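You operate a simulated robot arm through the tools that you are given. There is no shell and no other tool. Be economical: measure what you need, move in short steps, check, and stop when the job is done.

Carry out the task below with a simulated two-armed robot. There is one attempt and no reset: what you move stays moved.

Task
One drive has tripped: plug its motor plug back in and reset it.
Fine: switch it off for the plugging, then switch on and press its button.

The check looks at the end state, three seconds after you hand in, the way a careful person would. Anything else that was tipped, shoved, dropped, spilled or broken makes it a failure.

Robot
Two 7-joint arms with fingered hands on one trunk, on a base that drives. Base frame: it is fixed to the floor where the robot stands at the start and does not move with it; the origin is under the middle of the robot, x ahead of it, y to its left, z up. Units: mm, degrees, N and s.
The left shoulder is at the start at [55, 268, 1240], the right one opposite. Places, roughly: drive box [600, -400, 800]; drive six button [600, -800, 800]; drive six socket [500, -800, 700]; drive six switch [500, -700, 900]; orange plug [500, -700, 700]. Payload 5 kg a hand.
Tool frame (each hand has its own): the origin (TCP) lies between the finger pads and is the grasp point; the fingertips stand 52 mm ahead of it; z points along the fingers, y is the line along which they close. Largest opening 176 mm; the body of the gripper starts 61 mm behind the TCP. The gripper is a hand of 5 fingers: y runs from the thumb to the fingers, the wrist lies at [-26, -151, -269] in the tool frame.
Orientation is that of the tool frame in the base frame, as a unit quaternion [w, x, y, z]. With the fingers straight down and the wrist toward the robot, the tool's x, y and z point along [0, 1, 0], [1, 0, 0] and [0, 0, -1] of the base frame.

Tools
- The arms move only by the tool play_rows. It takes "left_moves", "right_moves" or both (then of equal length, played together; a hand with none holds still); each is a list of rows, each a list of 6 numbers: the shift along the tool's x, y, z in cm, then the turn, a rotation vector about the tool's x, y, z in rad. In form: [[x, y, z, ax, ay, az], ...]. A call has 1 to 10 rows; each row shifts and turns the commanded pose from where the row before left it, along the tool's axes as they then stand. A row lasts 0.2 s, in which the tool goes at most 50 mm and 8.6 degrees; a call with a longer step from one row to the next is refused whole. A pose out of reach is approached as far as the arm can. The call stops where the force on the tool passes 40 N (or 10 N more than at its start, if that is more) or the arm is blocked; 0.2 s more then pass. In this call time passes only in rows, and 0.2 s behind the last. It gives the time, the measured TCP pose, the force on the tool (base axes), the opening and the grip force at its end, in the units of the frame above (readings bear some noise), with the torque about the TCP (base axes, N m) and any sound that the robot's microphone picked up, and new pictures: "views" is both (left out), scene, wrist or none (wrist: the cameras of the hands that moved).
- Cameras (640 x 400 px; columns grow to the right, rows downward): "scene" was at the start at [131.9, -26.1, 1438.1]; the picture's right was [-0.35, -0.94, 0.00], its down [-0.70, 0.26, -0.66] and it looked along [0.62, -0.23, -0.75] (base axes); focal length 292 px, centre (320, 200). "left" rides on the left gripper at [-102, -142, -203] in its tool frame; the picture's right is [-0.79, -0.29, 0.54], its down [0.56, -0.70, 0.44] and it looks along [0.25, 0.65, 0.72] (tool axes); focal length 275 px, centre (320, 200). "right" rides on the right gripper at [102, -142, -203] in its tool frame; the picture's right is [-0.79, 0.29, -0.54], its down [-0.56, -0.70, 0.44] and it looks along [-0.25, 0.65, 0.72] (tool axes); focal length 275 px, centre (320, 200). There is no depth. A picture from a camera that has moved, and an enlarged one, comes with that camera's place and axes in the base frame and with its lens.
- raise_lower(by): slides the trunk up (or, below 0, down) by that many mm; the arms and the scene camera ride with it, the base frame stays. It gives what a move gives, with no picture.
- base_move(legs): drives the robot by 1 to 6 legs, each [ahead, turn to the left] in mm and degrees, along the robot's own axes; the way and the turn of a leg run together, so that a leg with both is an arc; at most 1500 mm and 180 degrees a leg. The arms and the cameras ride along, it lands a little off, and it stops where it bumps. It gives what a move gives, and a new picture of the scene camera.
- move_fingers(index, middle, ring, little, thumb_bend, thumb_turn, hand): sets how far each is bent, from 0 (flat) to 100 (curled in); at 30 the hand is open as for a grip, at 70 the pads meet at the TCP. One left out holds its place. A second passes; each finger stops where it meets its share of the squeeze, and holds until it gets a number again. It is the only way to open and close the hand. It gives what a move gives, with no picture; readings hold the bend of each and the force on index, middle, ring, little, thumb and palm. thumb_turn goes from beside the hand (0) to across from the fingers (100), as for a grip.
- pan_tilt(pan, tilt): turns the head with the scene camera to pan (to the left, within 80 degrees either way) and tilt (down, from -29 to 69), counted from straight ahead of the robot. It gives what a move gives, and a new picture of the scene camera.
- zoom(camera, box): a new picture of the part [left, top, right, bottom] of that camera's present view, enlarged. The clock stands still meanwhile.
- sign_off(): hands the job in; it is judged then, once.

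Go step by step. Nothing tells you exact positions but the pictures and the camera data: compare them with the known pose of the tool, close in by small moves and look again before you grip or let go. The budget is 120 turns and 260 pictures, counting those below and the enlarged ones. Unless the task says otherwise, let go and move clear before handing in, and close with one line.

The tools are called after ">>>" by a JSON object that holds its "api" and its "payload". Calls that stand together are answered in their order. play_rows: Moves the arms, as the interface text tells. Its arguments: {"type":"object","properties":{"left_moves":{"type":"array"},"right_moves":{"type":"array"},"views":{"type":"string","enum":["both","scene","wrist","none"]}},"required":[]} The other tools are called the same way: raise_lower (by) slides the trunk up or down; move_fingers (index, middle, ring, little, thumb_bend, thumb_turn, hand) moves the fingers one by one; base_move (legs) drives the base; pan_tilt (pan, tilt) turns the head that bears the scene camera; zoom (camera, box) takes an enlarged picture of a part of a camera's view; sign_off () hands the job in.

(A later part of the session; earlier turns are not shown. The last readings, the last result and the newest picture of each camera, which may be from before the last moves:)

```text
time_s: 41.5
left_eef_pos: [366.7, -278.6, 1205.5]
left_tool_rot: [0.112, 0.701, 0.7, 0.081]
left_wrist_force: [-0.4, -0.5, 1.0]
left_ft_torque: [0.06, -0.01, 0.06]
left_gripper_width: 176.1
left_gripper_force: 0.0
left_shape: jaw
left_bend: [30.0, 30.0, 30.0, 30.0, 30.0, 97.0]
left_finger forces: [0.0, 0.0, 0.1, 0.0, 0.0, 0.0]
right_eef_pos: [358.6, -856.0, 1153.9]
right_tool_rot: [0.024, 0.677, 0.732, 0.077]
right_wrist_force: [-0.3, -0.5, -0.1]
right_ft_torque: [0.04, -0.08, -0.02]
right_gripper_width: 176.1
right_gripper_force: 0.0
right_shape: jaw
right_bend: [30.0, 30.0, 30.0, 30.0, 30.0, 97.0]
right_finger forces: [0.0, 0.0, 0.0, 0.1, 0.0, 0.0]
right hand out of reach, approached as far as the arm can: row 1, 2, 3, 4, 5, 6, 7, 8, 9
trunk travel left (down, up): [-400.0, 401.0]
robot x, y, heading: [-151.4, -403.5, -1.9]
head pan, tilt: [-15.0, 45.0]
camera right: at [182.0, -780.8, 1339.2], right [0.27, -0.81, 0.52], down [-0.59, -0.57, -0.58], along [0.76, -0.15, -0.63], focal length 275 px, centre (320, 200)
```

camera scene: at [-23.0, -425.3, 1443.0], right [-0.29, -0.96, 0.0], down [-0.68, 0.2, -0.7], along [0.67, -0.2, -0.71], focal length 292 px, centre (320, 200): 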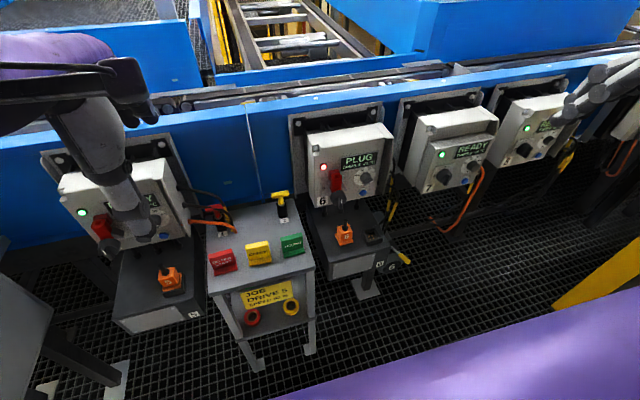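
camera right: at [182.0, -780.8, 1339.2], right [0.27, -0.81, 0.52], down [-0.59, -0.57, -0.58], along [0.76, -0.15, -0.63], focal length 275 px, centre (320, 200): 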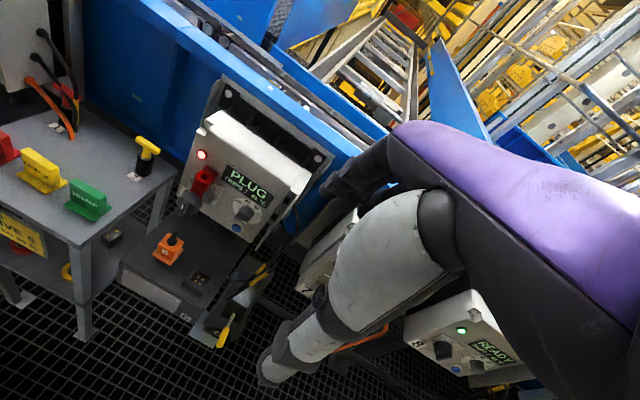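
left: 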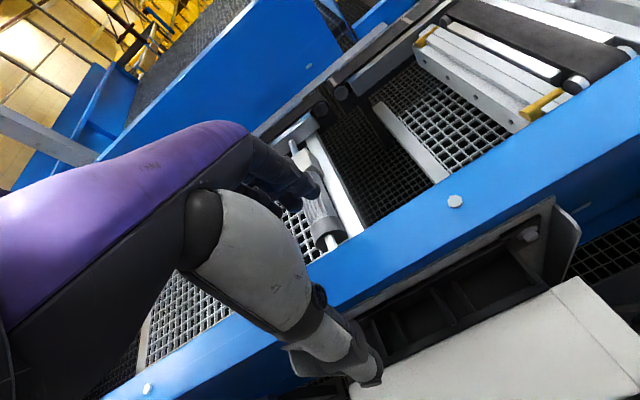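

>>> {"api": "play_rows", "payload": {"right_moves": [[1, 0, 1, 0, 0, 0], [1, 0, 2, 0, 0, 0], [1, 0, 2, 0, 0, 0], [1, 0, 2, 0, 0, 0], [1, 0, 2, 0, 0, 0], [1, 0, 2, 0, 0, 0], [1, 0, 2, 0, 0, 0], [1, 0, 2, 0, 0, 0], [1, 0, 2, 0, 0, 0], [0, 0, 0, 0, 0, 0]], "views": "wrist"}}

>>> {"api": "zoom", "payload": {"camera": "right", "box": [140, 120, 300, 220]}}

```text
time_s: 43.2
left_eef_pos: [353.3, -279.9, 1217.6]
left_tool_rot: [0.116, 0.694, 0.706, 0.082]
left_wrist_force: [-3.6, -2.2, 2.5]
left_ft_torque: [0.23, -0.41, 0.19]
left_gripper_width: 175.7
left_gripper_force: 0.1
left_shape: jaw
left_bend: [30.0, 30.0, 30.0, 30.0, 30.0, 98.0]
left_finger forces: [0.0, 0.0, 0.1, 0.1, 0.0, 0.1]
right_eef_pos: [432.0, -794.5, 1098.2]
right_tool_rot: [0.068, 0.682, 0.719, 0.117]
right_wrist_force: [-3.9, -1.2, -2.0]
right_ft_torque: [0.19, -0.45, -0.1]
right_gripper_width: 175.8
right_gripper_force: 0.0
right_shape: jaw
right_bend: [30.0, 30.0, 30.0, 30.0, 30.0, 98.0]
right_finger forces: [0.0, 0.1, 0.0, 0.0, 0.1, 0.1]
right hand out of reach, approached as far as the arm can: row 1, 2, 3, 4, 5, 6, 7, 8
trunk travel left (down, up): [-400.0, 401.0]
robot x, y, heading: [-150.0, -404.0, -1.9]
head pan, tilt: [-15.0, 45.0]
stopped in row 8 (right hand): the force on the tool passed its limit at 55 N (the readings are from after the stop); the commanded pose is now the measured one
camera right: at [237.8, -716.0, 1262.4], right [0.19, -0.82, 0.55], down [-0.53, -0.55, -0.64], along [0.83, -0.17, -0.54], focal length 275 px, centre (320, 200)
```

right: 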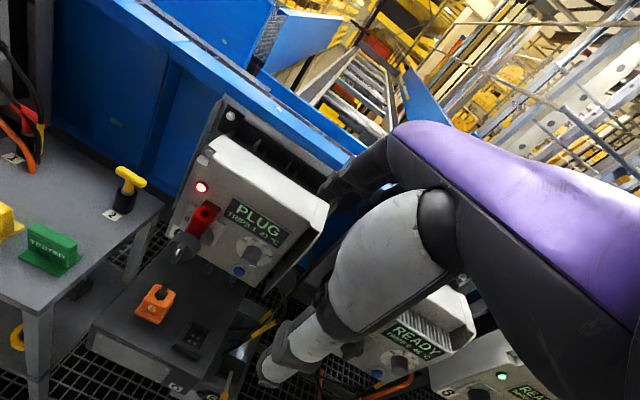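

```text
4.00 times, centred on (220, 170) of right
camera zoom: at [237.8, -716.0, 1262.4], right [0.19, -0.82, 0.55], down [-0.53, -0.55, -0.64], along [0.83, -0.17, -0.54], focal length 1101 px, centre (720, 320)
```

zoom: 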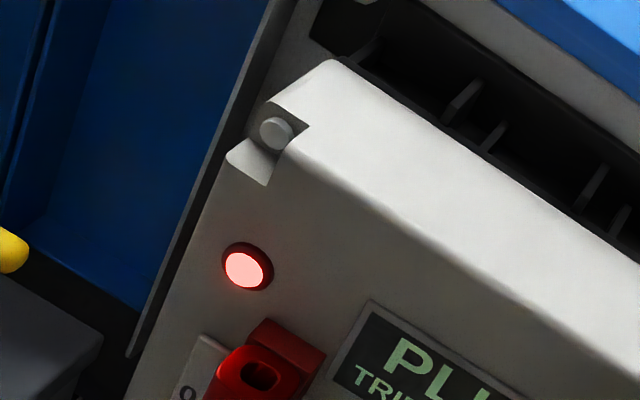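

I level the hand to straight down again, since the tilt seems to push the arm against its limits, and look once more.

>>> {"api": "play_rows", "payload": {"right_moves": [[0, 0, 0, 0.04, -0.012, 0.009], [0, 0, 0, 0.06, -0.015, 0.01], [0, 0, 0, 0.06, -0.015, 0.01], [0, 0, 0, 0.06, -0.015, 0.01], [0, 0, 0, 0.04, -0.012, 0.009], [0, 0, 0, 0, 0, 0], [0, 0, 0, 0, 0, 0]], "views": "both"}}

```text
time_s: 44.8
left_eef_pos: [359.0, -277.4, 1215.1]
left_tool_rot: [0.115, 0.694, 0.706, 0.08]
left_wrist_force: [0.0, 0.2, -0.3]
left_ft_torque: [-0.06, 0.04, -0.03]
left_gripper_width: 176.0
left_gripper_force: 0.0
left_shape: jaw
left_bend: [30.0, 30.0, 30.0, 30.0, 30.0, 98.0]
left_finger forces: [0.1, 0.0, 0.0, 0.0, 0.0, 0.1]
right_eef_pos: [429.3, -786.5, 1094.5]
right_tool_rot: [0.001, 0.696, 0.718, -0.003]
right_wrist_force: [0.5, -0.3, -0.5]
right_ft_torque: [-0.04, 0.04, -0.01]
right_gripper_width: 175.9
right_gripper_force: 0.0
right_shape: jaw
right_bend: [30.0, 30.0, 30.0, 30.0, 30.0, 98.0]
right_finger forces: [0.0, 0.0, 0.1, 0.0, 0.0, 0.0]
right hand out of reach, approached as far as the arm can: row 1
trunk travel left (down, up): [-400.0, 401.0]
robot x, y, heading: [-150.4, -402.2, -1.8]
head pan, tilt: [-15.0, 45.0]
camera scene: at [-14.1, -426.7, 1441.8], right [-0.29, -0.96, 0.0], down [-0.69, 0.2, -0.7], along [0.67, -0.2, -0.72], focal length 292 px, centre (320, 200)
camera right: at [285.8, -687.0, 1295.8], right [0.31, -0.78, 0.54], down [-0.69, -0.58, -0.44], along [0.66, -0.24, -0.72], focal length 275 px, centre (320, 200)
```

scene: 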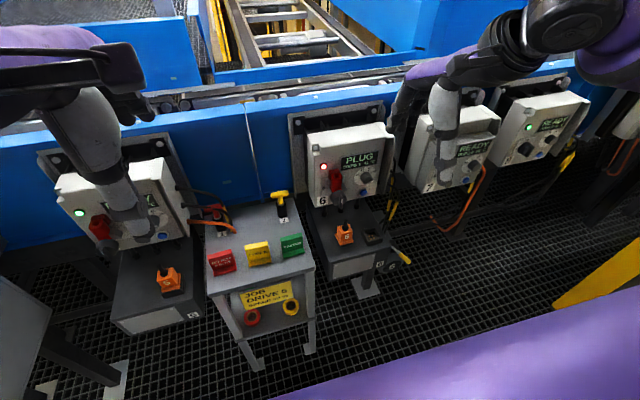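
right: 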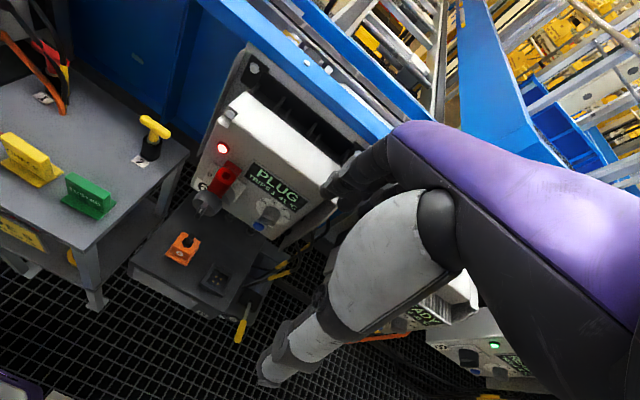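

The arm is back in reach. I draw the right hand back, then lower the trunk so the head sees the panel from the front.

>>> {"api": "play_rows", "payload": {"right_moves": [[0, -1, 0, 0, 0, 0], [0, -2, 0, 0, 0, 0], [0, -2, 0, 0, 0, 0], [0, -2, 0, 0, 0, 0], [0, -2, 0, 0, 0, 0], [0, -2, 0, 0, 0, 0], [0, -1, 0, 0, 0, 0], [0, 0, 0, 0, 0, 0]], "views": "none"}}

>>> {"api": "raise_lower", "payload": {"by": -220}}

>>> {"api": "pan_tilt", "payload": {"pan": -18, "tilt": 35}}

>>> {"api": "zoom", "payload": {"camera": "scene", "box": [270, 140, 430, 240]}}

```text
time_s: 46.6
left_eef_pos: [358.9, -278.6, 1213.9]
left_tool_rot: [0.115, 0.694, 0.706, 0.08]
left_wrist_force: [0.0, -0.2, -0.1]
left_ft_torque: [0.02, -0.06, 0.02]
left_gripper_width: 176.2
left_gripper_force: 0.1
left_shape: jaw
left_bend: [30.0, 30.0, 30.0, 30.0, 30.0, 98.0]
left_finger forces: [0.0, 0.0, 0.1, 0.0, 0.0, 0.1]
right_eef_pos: [358.7, -801.1, 1115.2]
right_tool_rot: [-0.001, 0.696, 0.718, -0.005]
right_wrist_force: [-0.1, -0.1, -1.1]
right_ft_torque: [0.01, -0.03, -0.03]
right_gripper_width: 175.9
right_gripper_force: 0.2
right_shape: jaw
right_bend: [30.0, 30.0, 30.0, 30.0, 30.0, 98.0]
right_finger forces: [0.0, 0.0, 0.0, 0.0, 0.0, 0.0]
right hand out of reach, approached as far as the arm can: row 4, 5, 6, 7
trunk travel left (down, up): [-400.0, 401.0]
robot x, y, heading: [-150.0, -400.6, -1.8]
head pan, tilt: [-15.0, 45.0]
```

```text
time_s: 49.0
left_eef_pos: [388.9, -279.7, 909.0]
left_tool_rot: [0.051, 0.699, 0.713, 0.021]
left_wrist_force: [-0.8, -0.4, 0.3]
left_ft_torque: [0.03, -0.05, -0.04]
left_gripper_width: 175.9
left_gripper_force: 0.0
left_shape: jaw
left_bend: [30.0, 30.0, 30.0, 30.0, 30.0, 98.0]
left_finger forces: [0.0, 0.0, 0.1, 0.0, 0.0, 0.0]
right_eef_pos: [372.2, -799.2, 811.3]
right_tool_rot: [-0.064, 0.693, 0.715, -0.062]
right_wrist_force: [0.0, -0.1, 0.1]
right_ft_torque: [0.0, -0.06, 0.01]
right_gripper_width: 175.9
right_gripper_force: 0.0
right_shape: jaw
right_bend: [30.0, 30.0, 30.0, 30.0, 30.0, 98.0]
right_finger forces: [0.0, 0.1, 0.0, 0.0, 0.0, 0.1]
trunk travel left (down, up): [-180.0, 621.0]
robot x, y, heading: [-149.4, -407.3, -1.8]
head pan, tilt: [-15.0, 45.0]
```

```text
time_s: 49.7
left_eef_pos: [389.3, -279.2, 908.0]
left_tool_rot: [0.051, 0.699, 0.713, 0.02]
left_wrist_force: [0.3, -0.5, -0.5]
left_ft_torque: [0.01, -0.04, 0.04]
left_gripper_width: 176.3
left_gripper_force: 0.0
left_shape: jaw
left_bend: [30.0, 30.0, 30.0, 30.0, 30.0, 98.0]
left_finger forces: [0.1, 0.0, 0.0, 0.0, 0.1, 0.0]
right_eef_pos: [373.6, -801.6, 811.8]
right_tool_rot: [-0.065, 0.693, 0.715, -0.063]
right_wrist_force: [0.3, 0.4, 0.0]
right_ft_torque: [0.02, -0.01, -0.03]
right_gripper_width: 176.1
right_gripper_force: 0.0
right_shape: jaw
right_bend: [30.0, 30.0, 30.0, 30.0, 30.0, 98.0]
right_finger forces: [0.1, 0.0, 0.0, 0.0, 0.0, 0.0]
trunk travel left (down, up): [-180.0, 621.0]
robot x, y, heading: [-153.7, -406.5, -2.2]
head pan, tilt: [-18.0, 35.0]
camera scene: at [58.1, -435.6, 1229.7], right [-0.34, -0.94, 0.0], down [-0.55, 0.19, -0.81], along [0.76, -0.28, -0.59], focal length 292 px, centre (320, 200)
```

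scene: 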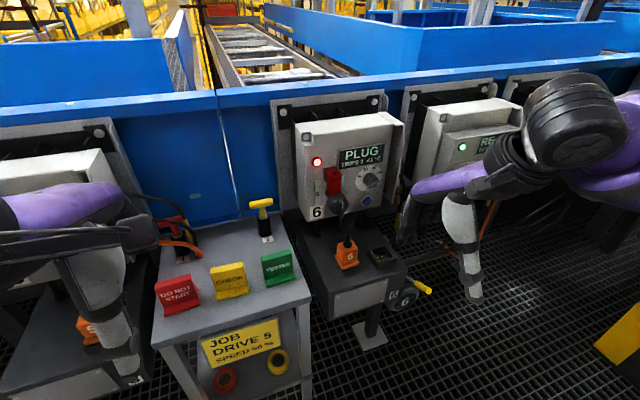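

```text
4.00 times, centred on (350, 190) of scene
camera zoom: at [58.1, -435.6, 1229.7], right [-0.34, -0.94, 0.0], down [-0.55, 0.19, -0.81], along [0.76, -0.28, -0.59], focal length 1168 px, centre (200, 240)
```

zoom: 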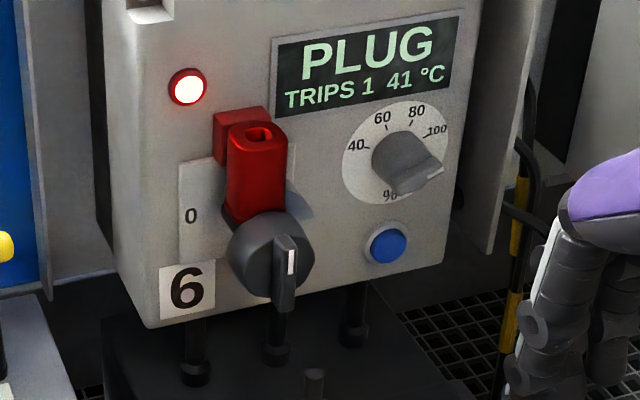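

>>> {"api": "zoom", "payload": {"camera": "right", "box": [0, 0, 640, 400]}}

>>> {"api": "zoom", "payload": {"camera": "scene", "box": [310, 160, 358, 220]}}

```text
1.00 times, centred on (320, 200) of right (not enlarged: the box is as wide or as high as the picture)
camera zoom: at [266.9, -702.6, 1035.7], right [0.4, -0.78, 0.48], down [-0.75, -0.58, -0.31], along [0.52, -0.23, -0.82], focal length 275 px, centre (320, 200)
```

zoom: 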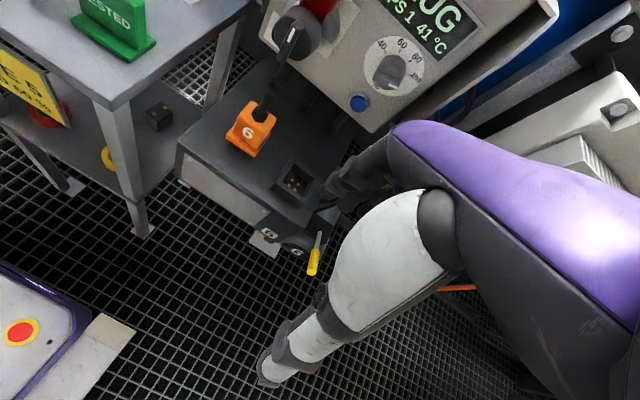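

```text
6.67 times, centred on (334, 190) of scene
camera zoom: at [58.1, -435.6, 1229.7], right [-0.34, -0.94, 0.0], down [-0.55, 0.19, -0.81], along [0.76, -0.28, -0.59], focal length 1946 px, centre (227, 267)
```

zoom: 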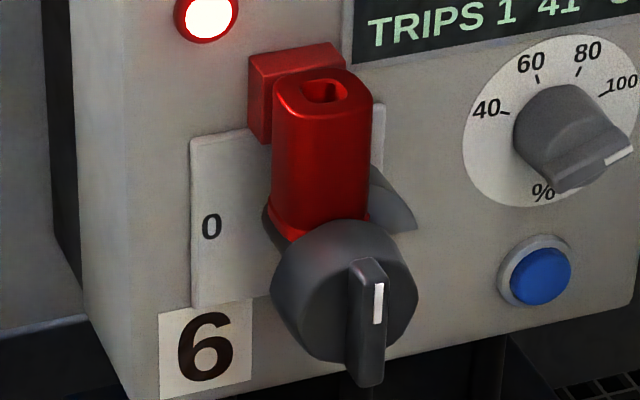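

The switch is a grey knob with a vertical lever (pointing up, at I), centred near [549, -667, 820]; 0 is to the left. I'll shape the right hand with only the index extended, in free air, and see where its tip is.

>>> {"api": "move_fingers", "payload": {"hand": "right", "index": 10, "middle": 100, "ring": 100, "little": 100, "thumb_bend": 60, "thumb_turn": 0}}

>>> {"api": "play_rows", "payload": {"right_moves": [[0, 0, -1, -0.08, 0, 0], [0, 0, -1, -0.1, 0, 0], [0, 0, -1, -0.1, 0, 0], [0, 0, -1, -0.1, 0, 0], [0, 0, -1, -0.1, 0, 0], [0, 0, 0, -0.08, 0, 0], [0, 0, 0, 0, 0, 0]], "views": "both"}}

```text
time_s: 50.7
left_eef_pos: [390.2, -278.9, 908.9]
left_tool_rot: [0.05, 0.699, 0.713, 0.019]
left_wrist_force: [-0.4, 0.2, -0.8]
left_ft_torque: [0.0, -0.03, -0.01]
left_gripper_width: 176.0
left_gripper_force: 0.0
left_shape: jaw
left_bend: [30.0, 30.0, 30.0, 30.0, 30.0, 98.0]
left_finger forces: [0.1, 0.1, 0.0, 0.1, 0.0, 0.0]
right_eef_pos: [373.1, -799.8, 811.2]
right_tool_rot: [-0.064, 0.693, 0.716, -0.063]
right_wrist_force: [0.7, 0.1, 0.8]
right_ft_torque: [-0.05, 0.04, 0.03]
right_gripper_width: 211.3
right_gripper_force: 0.1
right_shape: fingers
right_bend: [10.0, 100.0, 99.0, 99.0, 60.0, 0.0]
right_finger forces: [0.0, 0.0, 0.0, 0.1, 0.0, 0.0]
trunk travel left (down, up): [-180.0, 621.0]
robot x, y, heading: [-149.9, -404.6, -1.8]
head pan, tilt: [-18.0, 35.0]
```

```text
time_s: 52.3
left_eef_pos: [388.7, -279.0, 908.9]
left_tool_rot: [0.051, 0.699, 0.713, 0.02]
left_wrist_force: [-0.8, -0.1, -0.5]
left_ft_torque: [-0.03, 0.01, 0.01]
left_gripper_width: 175.9
left_gripper_force: 0.0
left_shape: jaw
left_bend: [30.0, 30.0, 30.0, 30.0, 30.0, 98.0]
left_finger forces: [0.0, 0.0, 0.0, 0.0, 0.0, 0.2]
right_eef_pos: [503.7, -833.5, 896.8]
right_tool_rot: [0.128, 0.682, 0.706, 0.138]
right_wrist_force: [-17.2, 24.8, -6.3]
right_ft_torque: [-1.22, 0.16, 1.81]
right_gripper_width: 183.2
right_gripper_force: 19.2
right_shape: fingers
right_bend: [41.0, 100.0, 100.0, 100.0, 60.0, 0.0]
right_finger forces: [38.1, 0.1, 0.0, 0.1, 0.1, 0.1]
right hand out of reach, approached as far as the arm can: row 1, 2, 3, 4, 5, 6
trunk travel left (down, up): [-180.0, 621.0]
robot x, y, heading: [-148.2, -405.8, -1.5]
head pan, tilt: [-18.0, 35.0]
camera scene: at [57.4, -434.4, 1229.9], right [-0.34, -0.94, 0.01], down [-0.55, 0.19, -0.81], along [0.76, -0.28, -0.58], focal length 292 px, centre (320, 200)
camera right: at [293.7, -740.3, 1032.7], right [0.09, -0.79, 0.6], down [-0.47, -0.57, -0.67], along [0.88, -0.22, -0.43], focal length 275 px, centre (320, 200)
```

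scene: 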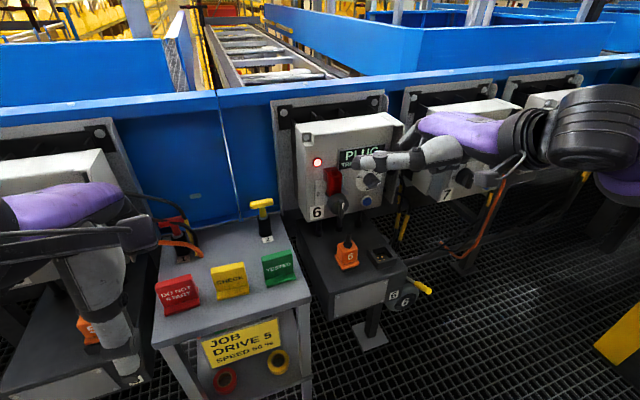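
right: 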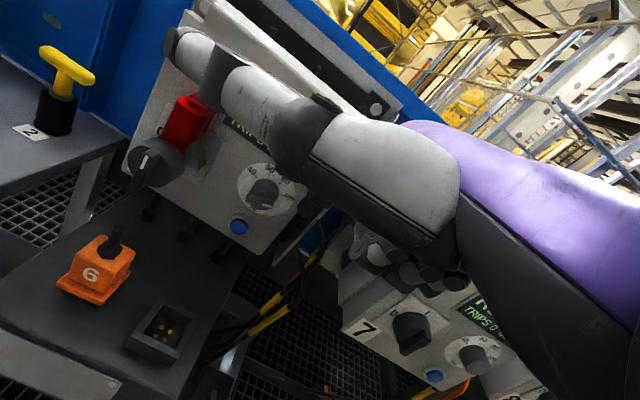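

The index met the box; I ease the hand straight back at once.

>>> {"api": "play_rows", "payload": {"right_moves": [[0, -1, -1, 0, 0, 0], [0, -1.5, -1.5, 0, 0, 0], [0, -1.5, -1.5, 0, 0, 0], [0, -1.5, -1, 0, 0, 0], [0, 0, 0, 0, 0, 0], [0, 0, 0, 0, 0, 0]], "views": "both"}}

```text
time_s: 53.7
left_eef_pos: [389.4, -279.3, 908.0]
left_tool_rot: [0.051, 0.699, 0.713, 0.019]
left_wrist_force: [1.1, 0.3, 0.7]
left_ft_torque: [-0.02, -0.01, -0.01]
left_gripper_width: 176.3
left_gripper_force: 0.0
left_shape: jaw
left_bend: [30.0, 30.0, 30.0, 30.0, 30.0, 98.0]
left_finger forces: [0.0, 0.0, 0.1, 0.0, 0.0, 0.0]
right_eef_pos: [484.2, -857.0, 938.8]
right_tool_rot: [0.13, 0.683, 0.705, 0.138]
right_wrist_force: [-12.0, 11.8, -8.5]
right_ft_torque: [-0.61, 0.6, 1.4]
right_gripper_width: 167.1
right_gripper_force: 10.8
right_shape: fingers
right_bend: [29.0, 100.0, 100.0, 100.0, 60.0, 0.0]
right_finger forces: [21.3, 0.0, 0.1, 0.0, 0.0, 0.0]
right hand out of reach, approached as far as the arm can: row 1, 2, 3, 4
trunk travel left (down, up): [-180.0, 621.0]
robot x, y, heading: [-149.3, -405.6, -1.8]
head pan, tilt: [-18.0, 35.0]
camera scene: at [57.7, -435.2, 1229.9], right [-0.34, -0.94, 0.0], down [-0.55, 0.19, -0.81], along [0.76, -0.28, -0.58], focal length 292 px, centre (320, 200)
camera right: at [274.9, -763.5, 1074.3], right [0.09, -0.79, 0.6], down [-0.47, -0.57, -0.67], along [0.88, -0.22, -0.43], focal length 275 px, centre (320, 200)
```

scene: 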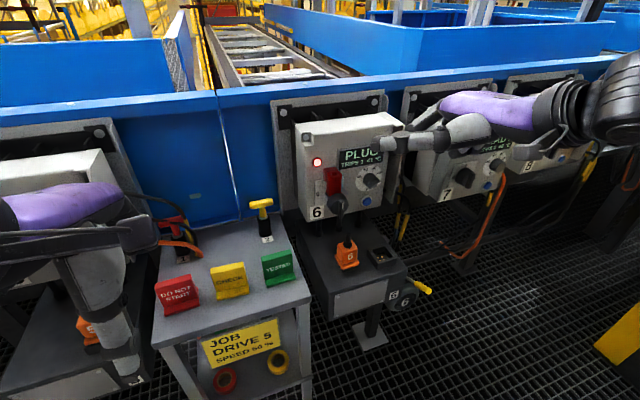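
right: 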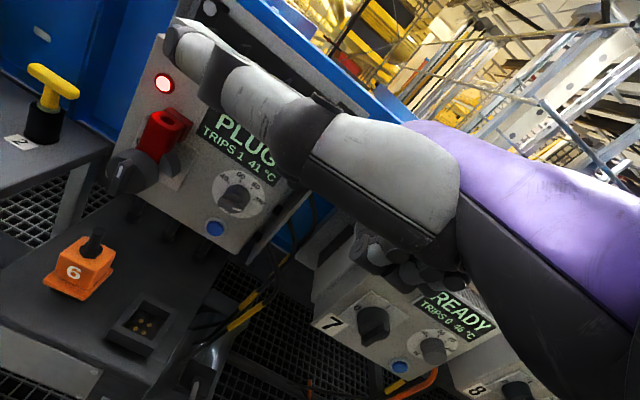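

Still touching and the arm does not retract well in this posture, so I back the base straight away.

>>> {"api": "base_move", "payload": {"legs": [[-120, 0]]}}

```text
time_s: 55.1
left_eef_pos: [267.9, -273.3, 909.3]
left_tool_rot: [0.051, 0.699, 0.713, 0.021]
left_wrist_force: [-0.2, -0.1, 0.1]
left_ft_torque: [0.05, -0.03, 0.02]
left_gripper_width: 175.7
left_gripper_force: 0.0
left_shape: jaw
left_bend: [30.0, 30.0, 30.0, 30.0, 30.0, 98.0]
left_finger forces: [0.0, 0.0, 0.0, 0.1, 0.0, 0.0]
right_eef_pos: [364.0, -855.1, 939.1]
right_tool_rot: [0.128, 0.684, 0.705, 0.137]
right_wrist_force: [-0.7, -0.9, 0.2]
right_ft_torque: [0.0, -0.08, -0.02]
right_gripper_width: 211.5
right_gripper_force: 0.2
right_shape: fingers
right_bend: [10.0, 100.0, 100.0, 100.0, 60.0, 0.0]
right_finger forces: [0.0, 0.0, 0.0, 0.0, 0.1, 0.1]
trunk travel left (down, up): [-180.0, 621.0]
robot x, y, heading: [-272.4, -398.4, -1.7]
head pan, tilt: [-18.0, 35.0]
camera scene: at [-64.1, -431.8, 1230.1], right [-0.34, -0.94, 0.0], down [-0.55, 0.19, -0.81], along [0.76, -0.28, -0.58], focal length 292 px, centre (320, 200)
```

scene: 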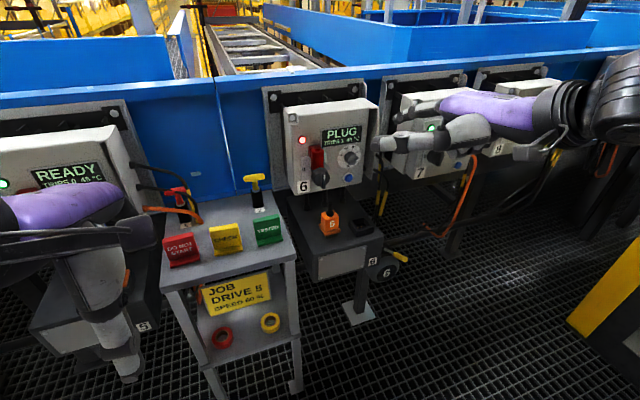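

Free again. The wrist sits ~270 mm above the tool, so a low trunk cramps the arm; I raise the trunk back and then bring the hand down by arm motion.

>>> {"api": "raise_lower", "payload": {"by": 200}}

>>> {"api": "play_rows", "payload": {"right_moves": [[0, 0, 1, 0.04, 0, 0], [0, 0, 2, 0.06, 0, 0], [0, 0, 2, 0.06, 0, 0], [0, 0, 2, 0.06, 0, 0], [0, -1, 2, 0.06, 0, 0], [0, -1, 2, 0.05, 0, 0], [0, -1, 2, 0.04, 0, 0], [0, -1, 2, 0, 0, 0], [0, -1, 1, 0, 0, 0], [0, 0, 0, 0, 0, 0]], "views": "both"}}

```text
time_s: 57.3
left_eef_pos: [257.4, -273.7, 1114.7]
left_tool_rot: [0.056, 0.699, 0.712, 0.024]
left_wrist_force: [-0.4, -0.1, 0.5]
left_ft_torque: [0.07, -0.02, 0.0]
left_gripper_width: 176.2
left_gripper_force: 0.0
left_shape: jaw
left_bend: [30.0, 30.0, 30.0, 30.0, 30.0, 97.0]
left_finger forces: [0.1, 0.0, 0.1, 0.0, 0.1, 0.0]
right_eef_pos: [352.0, -853.2, 1145.9]
right_tool_rot: [0.134, 0.683, 0.704, 0.14]
right_wrist_force: [0.6, -1.0, 0.2]
right_ft_torque: [0.11, -0.06, 0.05]
right_gripper_width: 211.1
right_gripper_force: 0.1
right_shape: fingers
right_bend: [10.0, 100.0, 100.0, 100.0, 60.0, 0.0]
right_finger forces: [0.1, 0.0, 0.1, 0.1, 0.0, 0.1]
trunk travel left (down, up): [-380.0, 421.0]
robot x, y, heading: [-274.7, -398.0, -1.8]
head pan, tilt: [-18.0, 35.0]
```

```text
time_s: 59.5
left_eef_pos: [256.3, -275.2, 1115.7]
left_tool_rot: [0.056, 0.7, 0.712, 0.024]
left_wrist_force: [-0.2, -0.1, -0.2]
left_ft_torque: [0.0, 0.04, -0.02]
left_gripper_width: 176.0
left_gripper_force: 0.1
left_shape: jaw
left_bend: [30.0, 30.0, 30.0, 30.0, 30.0, 97.0]
left_finger forces: [0.1, 0.0, 0.1, 0.0, 0.0, 0.0]
right_eef_pos: [330.9, -854.6, 987.1]
right_tool_rot: [0.006, 0.696, 0.718, 0.01]
right_wrist_force: [0.9, 0.5, 0.1]
right_ft_torque: [0.03, 0.0, -0.01]
right_gripper_width: 211.3
right_gripper_force: 0.0
right_shape: fingers
right_bend: [10.0, 100.0, 100.0, 100.0, 60.0, 0.0]
right_finger forces: [0.1, 0.0, 0.0, 0.1, 0.0, 0.0]
trunk travel left (down, up): [-380.0, 421.0]
robot x, y, heading: [-274.5, -397.9, -1.9]
head pan, tilt: [-18.0, 35.0]
camera scene: at [-126.6, -429.8, 1436.3], right [-0.34, -0.94, 0.0], down [-0.55, 0.19, -0.81], along [0.76, -0.28, -0.58], focal length 292 px, centre (320, 200)
camera right: at [180.9, -757.8, 1185.8], right [0.3, -0.78, 0.54], down [-0.67, -0.58, -0.46], along [0.67, -0.23, -0.7], focal length 275 px, centre (320, 200)
```

scene: 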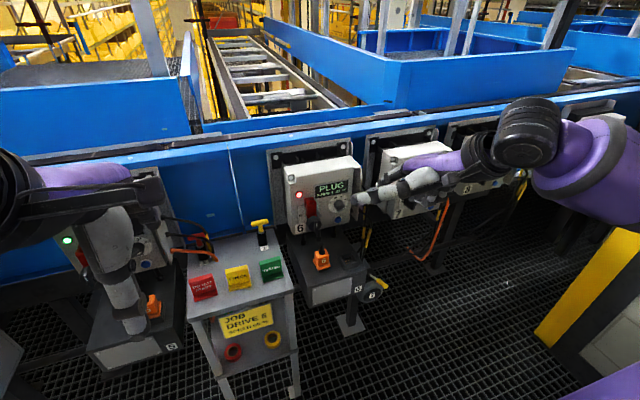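
right: 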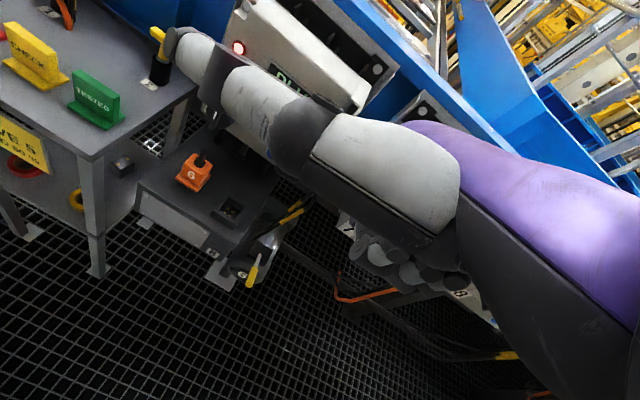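

Reach is fine now. I set the index nearly straight with the rest tucked in and the thumb folded across, and pitch the hand ~25° forward.

>>> {"api": "move_fingers", "payload": {"hand": "right", "index": 20, "thumb_bend": 50, "thumb_turn": 100}}

>>> {"api": "play_rows", "payload": {"right_moves": [[1, 0, 0, -0.05, 0, 0], [2, 0, 0, -0.07, 0, 0], [2, 0, 0, -0.07, 0, 0], [2, 0, 0, -0.07, 0, 0], [2, 0, 1, -0.07, 0, 0], [2, 0, 1, -0.07, 0, 0], [2, 0, 1, -0.05, 0, 0], [2, 0, 1, 0, 0, 0], [1, 0, 0, 0, 0, 0], [0, 0, 0, 0, 0, 0]], "views": "both"}}

```text
time_s: 60.5
left_eef_pos: [257.1, -273.2, 1114.9]
left_tool_rot: [0.056, 0.699, 0.713, 0.026]
left_wrist_force: [-0.2, -0.3, 0.0]
left_ft_torque: [0.03, 0.02, -0.02]
left_gripper_width: 175.5
left_gripper_force: 0.1
left_shape: jaw
left_bend: [30.0, 30.0, 30.0, 30.0, 30.0, 97.0]
left_finger forces: [0.1, 0.0, 0.0, 0.0, 0.0, 0.1]
right_eef_pos: [330.3, -854.1, 986.7]
right_tool_rot: [0.006, 0.695, 0.719, 0.01]
right_wrist_force: [0.2, 1.3, 0.4]
right_ft_torque: [-0.02, 0.02, 0.01]
right_gripper_width: 169.9
right_gripper_force: 0.1
right_shape: fingers
right_bend: [20.0, 100.0, 100.0, 100.0, 50.0, 100.0]
right_finger forces: [0.1, 0.1, 0.1, 0.1, 0.1, 0.0]
trunk travel left (down, up): [-380.0, 421.0]
robot x, y, heading: [-271.5, -401.0, -1.8]
head pan, tilt: [-18.0, 35.0]
```

```text
time_s: 62.7
left_eef_pos: [257.1, -273.7, 1115.3]
left_tool_rot: [0.056, 0.699, 0.712, 0.026]
left_wrist_force: [0.1, -0.1, 0.3]
left_ft_torque: [0.01, 0.02, 0.03]
left_gripper_width: 175.8
left_gripper_force: 0.0
left_shape: jaw
left_bend: [30.0, 30.0, 30.0, 30.0, 30.0, 97.0]
left_finger forces: [0.0, 0.1, 0.1, 0.1, 0.0, 0.0]
right_eef_pos: [375.2, -698.5, 945.8]
right_tool_rot: [0.161, 0.677, 0.698, 0.169]
right_wrist_force: [-0.4, -0.5, -0.2]
right_ft_torque: [0.02, -0.02, -0.02]
right_gripper_width: 169.3
right_gripper_force: 0.0
right_shape: fingers
right_bend: [20.0, 100.0, 100.0, 100.0, 50.0, 100.0]
right_finger forces: [0.1, 0.0, 0.0, 0.0, 0.0, 0.0]
right hand out of reach, approached as far as the arm can: row 4, 5, 6
trunk travel left (down, up): [-380.0, 421.0]
robot x, y, heading: [-273.6, -399.6, -1.9]
head pan, tilt: [-18.0, 35.0]
camera scene: at [-126.7, -429.9, 1436.4], right [-0.34, -0.94, 0.0], down [-0.55, 0.19, -0.81], along [0.76, -0.28, -0.58], focal length 292 px, centre (320, 200)
camera right: at [153.7, -604.3, 1062.3], right [0.04, -0.79, 0.61], down [-0.41, -0.57, -0.72], along [0.91, -0.22, -0.34], focal length 275 px, centre (320, 200)
```

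scene: 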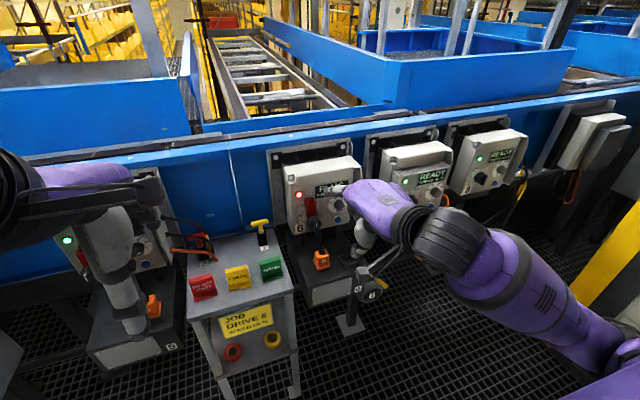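
right: 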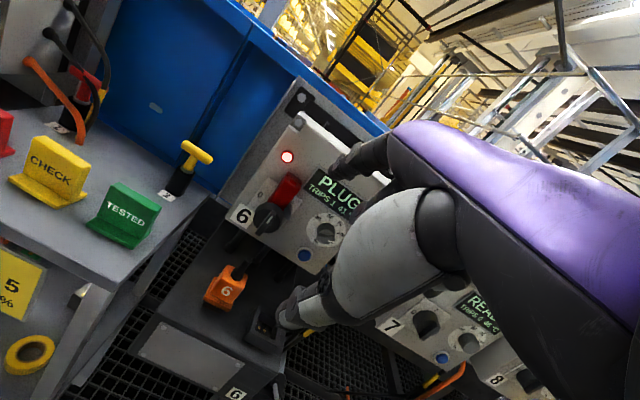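

The wrist camera now shows the knob, plug and socket clearly. I zoom for the index tip and the knob.

>>> {"api": "zoom", "payload": {"camera": "right", "box": [216, 120, 376, 220]}}

>>> {"api": "zoom", "payload": {"camera": "scene", "box": [280, 160, 376, 220]}}

```text
4.00 times, centred on (296, 170) of right
camera zoom: at [153.7, -604.3, 1062.3], right [0.04, -0.79, 0.61], down [-0.41, -0.57, -0.72], along [0.91, -0.22, -0.34], focal length 1101 px, centre (416, 320)
```

zoom: 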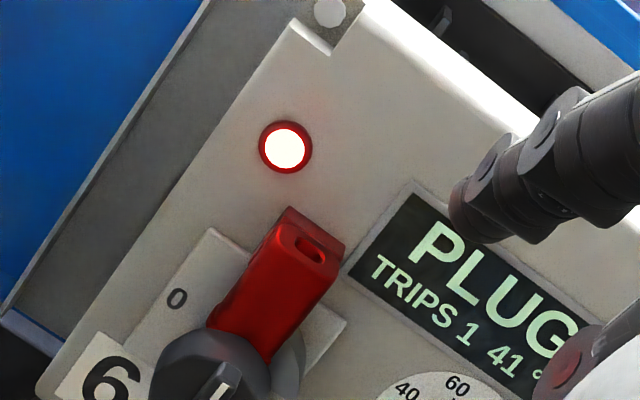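

```text
6.67 times, centred on (328, 190) of scene
camera zoom: at [-126.7, -429.9, 1436.4], right [-0.34, -0.94, 0.0], down [-0.55, 0.19, -0.81], along [0.76, -0.28, -0.58], focal length 1946 px, centre (267, 267)
```

zoom: 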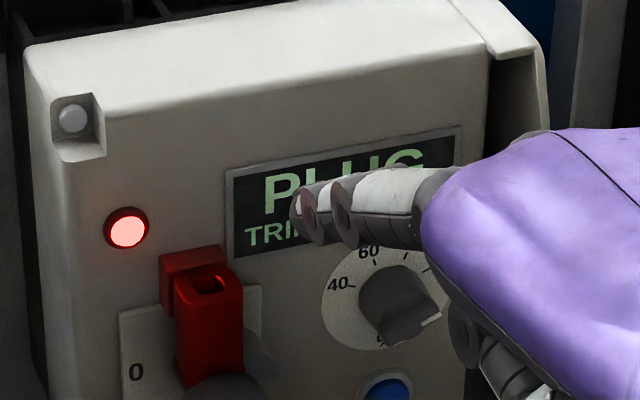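

>>> {"api": "zoom", "payload": {"camera": "right", "box": [216, 165, 376, 265]}}

>>> {"api": "zoom", "payload": {"camera": "scene", "box": [280, 190, 376, 250]}}

```text
4.00 times, centred on (296, 215) of right
camera zoom: at [153.7, -604.3, 1062.3], right [0.04, -0.79, 0.61], down [-0.41, -0.57, -0.72], along [0.91, -0.22, -0.34], focal length 1101 px, centre (416, 140)
```

zoom: 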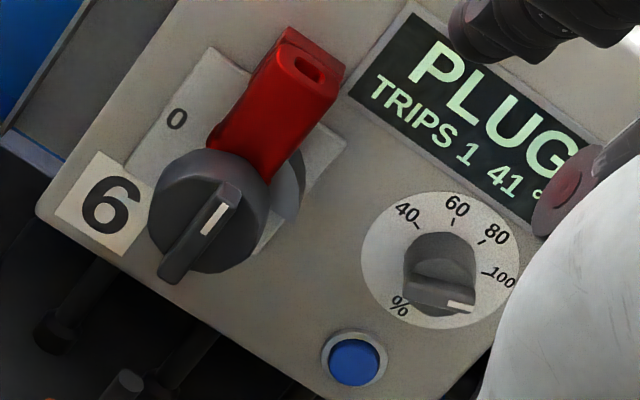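

```text
6.67 times, centred on (328, 220) of scene
camera zoom: at [-126.7, -429.9, 1436.4], right [-0.34, -0.94, 0.0], down [-0.55, 0.19, -0.81], along [0.76, -0.28, -0.58], focal length 1946 px, centre (267, 67)
```

zoom: 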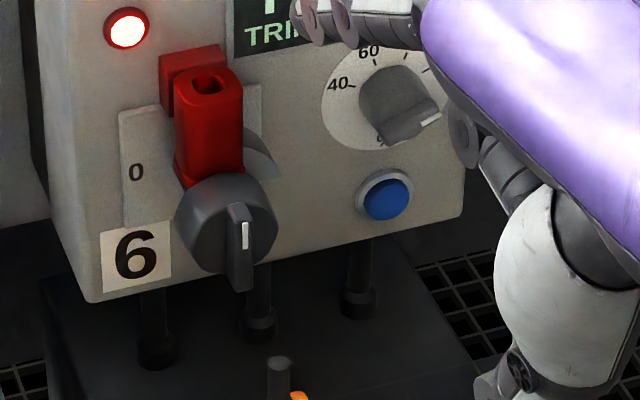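

Triangulating: lamp [582,-621,931], reset button [575,-753,800], the knob stands ~80 mm out with its lever front at about [500,-650,855]. Index tip is at [522,-683,969]; I back it off and lower it to the right of the lever.

>>> {"api": "play_rows", "payload": {"right_moves": [[0, -1.5, -0.75, 0, 0, 0], [0, -1.5, -0.75, 0, 0, 0], [0, -1.5, -0.75, 0, 0, 0], [0, -1, 2, 0, 0, 0], [0.2, -1, 2, 0, 0, 0], [0.2, -1, 2, 0, 0, 0], [0.2, -1, 2, 0, 0, 0], [0, -0.5, 0.9, 0, 0, 0], [0, 0, 0, 0, 0, 0]], "views": "both"}}

>>> {"api": "zoom", "payload": {"camera": "right", "box": [216, 120, 376, 220]}}

>>> {"api": "zoom", "payload": {"camera": "scene", "box": [280, 180, 376, 240]}}

```text
time_s: 64.7
left_eef_pos: [256.8, -274.2, 1115.1]
left_tool_rot: [0.055, 0.699, 0.712, 0.025]
left_wrist_force: [0.4, 0.7, -0.1]
left_ft_torque: [0.04, 0.0, -0.02]
left_gripper_width: 176.1
left_gripper_force: 0.1
left_shape: jaw
left_bend: [30.0, 30.0, 30.0, 30.0, 30.0, 97.0]
left_finger forces: [0.0, 0.0, 0.1, 0.0, 0.1, 0.0]
right_eef_pos: [366.2, -691.8, 837.5]
right_tool_rot: [0.16, 0.677, 0.698, 0.169]
right_wrist_force: [0.0, 0.0, 0.4]
right_ft_torque: [0.05, 0.01, -0.02]
right_gripper_width: 169.5
right_gripper_force: 0.1
right_shape: fingers
right_bend: [20.0, 100.0, 100.0, 100.0, 50.0, 100.0]
right_finger forces: [0.0, 0.0, 0.0, 0.0, 0.0, 0.0]
right hand out of reach, approached as far as the arm can: row 1, 2, 3
trunk travel left (down, up): [-380.0, 421.0]
robot x, y, heading: [-271.2, -397.4, -1.9]
head pan, tilt: [-18.0, 35.0]
camera scene: at [-126.8, -429.8, 1436.4], right [-0.34, -0.94, 0.0], down [-0.55, 0.19, -0.81], along [0.76, -0.28, -0.58], focal length 292 px, centre (320, 200)
camera right: at [144.6, -597.6, 953.8], right [0.04, -0.79, 0.61], down [-0.41, -0.57, -0.72], along [0.91, -0.22, -0.34], focal length 275 px, centre (320, 200)
```

scene: 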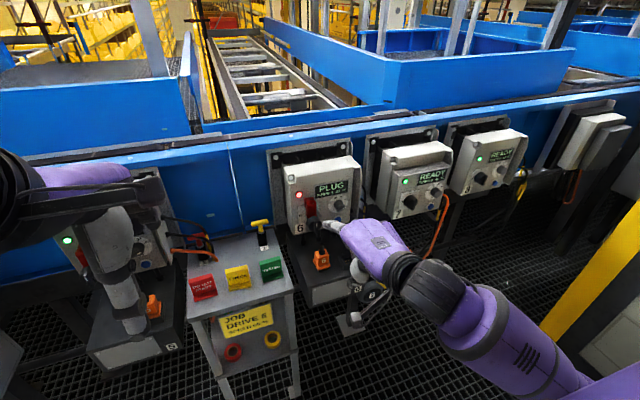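
right: 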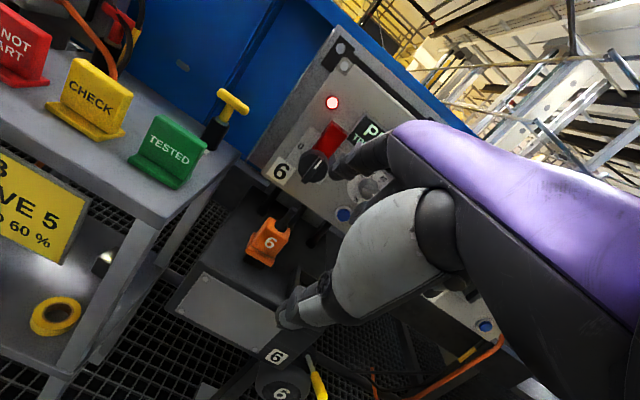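

```text
4.00 times, centred on (296, 170) of right
camera zoom: at [144.6, -597.6, 953.8], right [0.04, -0.79, 0.61], down [-0.41, -0.57, -0.72], along [0.91, -0.22, -0.34], focal length 1101 px, centre (416, 320)
```

zoom: 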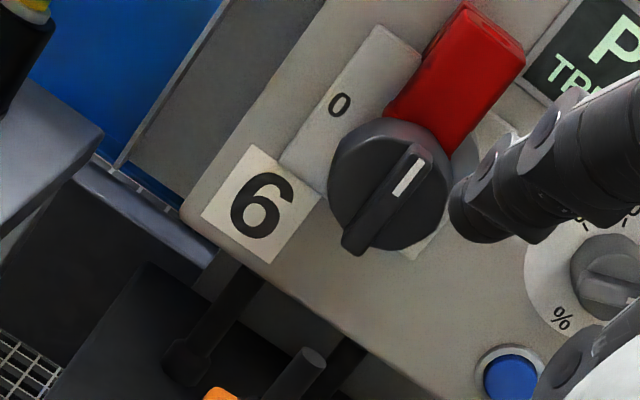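

```text
6.67 times, centred on (328, 210) of scene
camera zoom: at [-126.8, -429.8, 1436.4], right [-0.34, -0.94, 0.0], down [-0.55, 0.19, -0.81], along [0.76, -0.28, -0.58], focal length 1946 px, centre (267, 133)
```

zoom: 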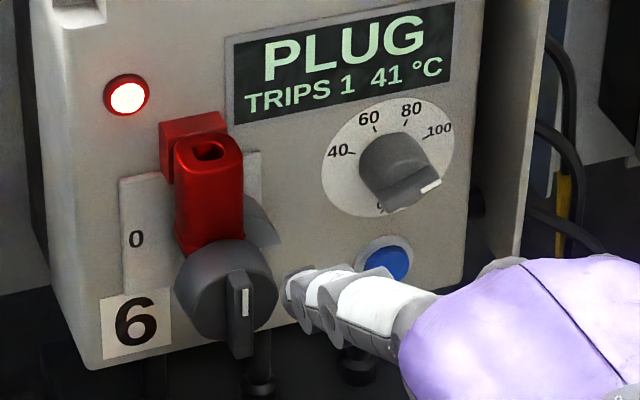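

The index tip is now at about [513,-677,860], right beside the lever (front x≈513, y −653, centre z≈848). I go 12 mm deeper and push the lever's upper half left in an arc toward 0.

>>> {"api": "play_rows", "payload": {"right_moves": [[0, 0.55, 0.27, 0, 0, 0], [0, 0.55, 0.27, 0, 0, 0], [0.6, 0, 0, 0, 0, 0], [0.6, 0.06, -0.11, 0, 0, 0], [0.6, 0.08, -0.15, 0, 0, 0], [0.6, 0.08, -0.15, 0, 0, 0], [0.6, 0, 0, 0, 0, 0], [0.6, -0.11, 0.22, 0, 0, 0], [0.4, -0.11, 0.22, 0, 0, 0], [0, -0.18, 0.36, 0, 0, 0]], "views": "wrist"}}

>>> {"api": "zoom", "payload": {"camera": "right", "box": [216, 120, 376, 220]}}

>>> {"api": "zoom", "payload": {"camera": "scene", "box": [280, 180, 376, 240]}}

```text
time_s: 66.9
left_eef_pos: [257.7, -273.8, 1115.5]
left_tool_rot: [0.055, 0.699, 0.712, 0.025]
left_wrist_force: [-0.2, -0.2, 0.5]
left_ft_torque: [-0.01, 0.01, 0.03]
left_gripper_width: 175.9
left_gripper_force: 0.1
left_shape: jaw
left_bend: [30.0, 30.0, 30.0, 30.0, 30.0, 97.0]
left_finger forces: [0.1, 0.0, 0.0, 0.1, 0.1, 0.0]
right_eef_pos: [378.1, -651.2, 833.0]
right_tool_rot: [0.16, 0.677, 0.698, 0.169]
right_wrist_force: [0.4, 0.7, 0.2]
right_ft_torque: [0.02, -0.03, -0.02]
right_gripper_width: 169.7
right_gripper_force: 0.0
right_shape: fingers
right_bend: [20.0, 100.0, 100.0, 100.0, 50.0, 100.0]
right_finger forces: [0.0, 0.0, 0.1, 0.1, 0.0, 0.0]
trunk travel left (down, up): [-380.0, 421.0]
robot x, y, heading: [-269.4, -401.4, -1.9]
head pan, tilt: [-18.0, 35.0]
camera right: at [155.5, -556.8, 948.9], right [0.04, -0.79, 0.61], down [-0.41, -0.57, -0.72], along [0.91, -0.22, -0.34], focal length 275 px, centre (320, 200)
```

right: 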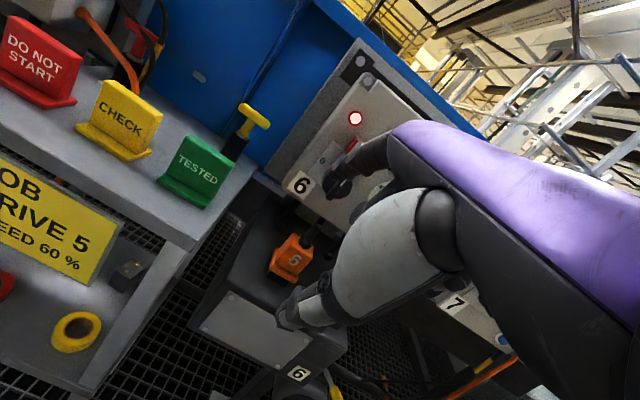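

```text
4.00 times, centred on (296, 170) of right
camera zoom: at [155.5, -556.8, 948.9], right [0.04, -0.79, 0.61], down [-0.41, -0.57, -0.72], along [0.91, -0.22, -0.34], focal length 1101 px, centre (416, 320)
```

zoom: 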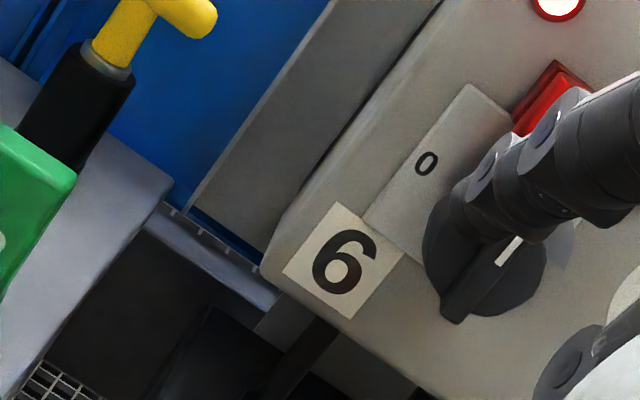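

```text
6.67 times, centred on (328, 210) of scene
camera zoom: at [-126.8, -429.7, 1436.3], right [-0.34, -0.94, 0.0], down [-0.55, 0.19, -0.81], along [0.76, -0.28, -0.58], focal length 1946 px, centre (267, 133)
```

zoom: 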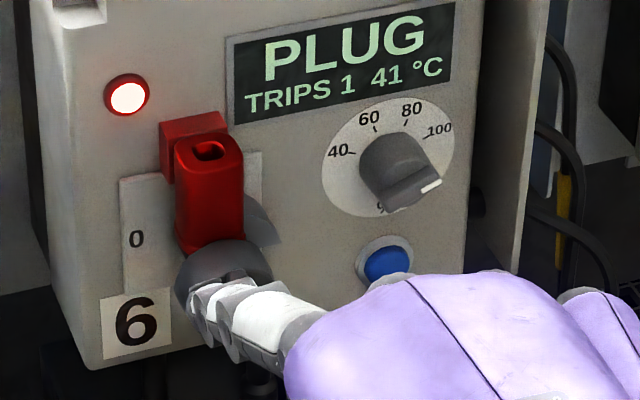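

The finger slid past in front of the lever without touching. I return to the right and go about 20 mm deeper before pushing.

>>> {"api": "play_rows", "payload": {"right_moves": [[-1.0, 0, 0, 0, 0, 0], [-1.1, 0, 0, 0, 0, 0], [-1.1, 0, 0, 0, 0, 0], [-1.0, 0.1, -0.2, 0, 0, 0], [0, 0.5, 0.25, 0, 0, 0], [0, 0.5, 0.25, 0, 0, 0], [0, 0.5, 0.25, 0, 0, 0], [0, 0.4, 0.2, 0, 0, 0], [0, 0, 0, 0, 0, 0]], "views": "none"}}

>>> {"api": "zoom", "payload": {"camera": "right", "box": [216, 120, 376, 220]}}

>>> {"api": "zoom", "payload": {"camera": "scene", "box": [280, 180, 376, 240]}}

```text
time_s: 68.9
left_eef_pos: [254.2, -274.1, 1117.2]
left_tool_rot: [0.056, 0.699, 0.712, 0.025]
left_wrist_force: [-0.4, -0.2, 0.2]
left_ft_torque: [0.01, 0.02, 0.0]
left_gripper_width: 175.8
left_gripper_force: 0.1
left_shape: jaw
left_bend: [30.0, 30.0, 30.0, 30.0, 30.0, 97.0]
left_finger forces: [0.0, 0.0, 0.0, 0.0, 0.0, 0.1]
right_eef_pos: [396.6, -691.2, 837.2]
right_tool_rot: [0.162, 0.676, 0.699, 0.17]
right_wrist_force: [-29.1, 4.5, 8.9]
right_ft_torque: [0.33, -1.5, 1.95]
right_gripper_width: 156.8
right_gripper_force: 16.6
right_shape: fingers
right_bend: [23.0, 100.0, 100.0, 100.0, 50.0, 100.0]
right_finger forces: [32.3, 0.1, 0.1, 0.0, 0.0, 0.1]
trunk travel left (down, up): [-380.0, 421.0]
robot x, y, heading: [-271.9, -401.4, -1.8]
head pan, tilt: [-18.0, 35.0]
```

```text
4.00 times, centred on (296, 170) of right
camera zoom: at [176.6, -597.6, 952.8], right [0.03, -0.79, 0.61], down [-0.41, -0.57, -0.72], along [0.91, -0.22, -0.34], focal length 1101 px, centre (416, 320)
```

zoom: 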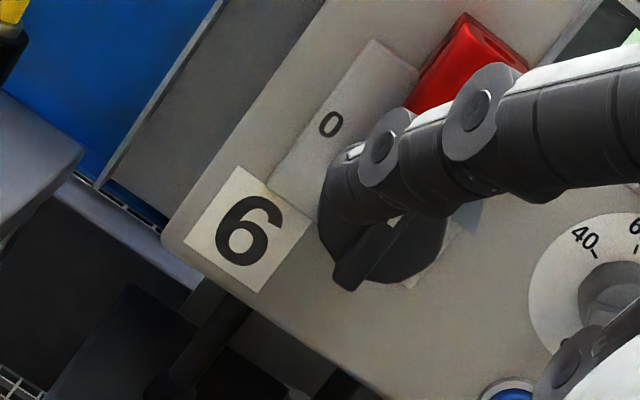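

```text
6.67 times, centred on (328, 210) of scene
camera zoom: at [-129.2, -429.4, 1436.7], right [-0.34, -0.94, 0.0], down [-0.55, 0.19, -0.81], along [0.76, -0.28, -0.58], focal length 1946 px, centre (267, 133)
```

zoom: 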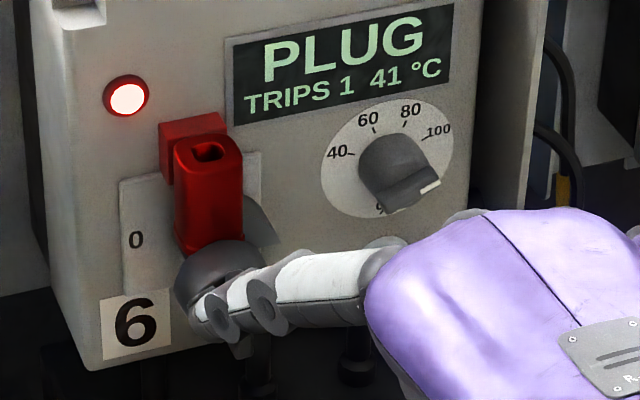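

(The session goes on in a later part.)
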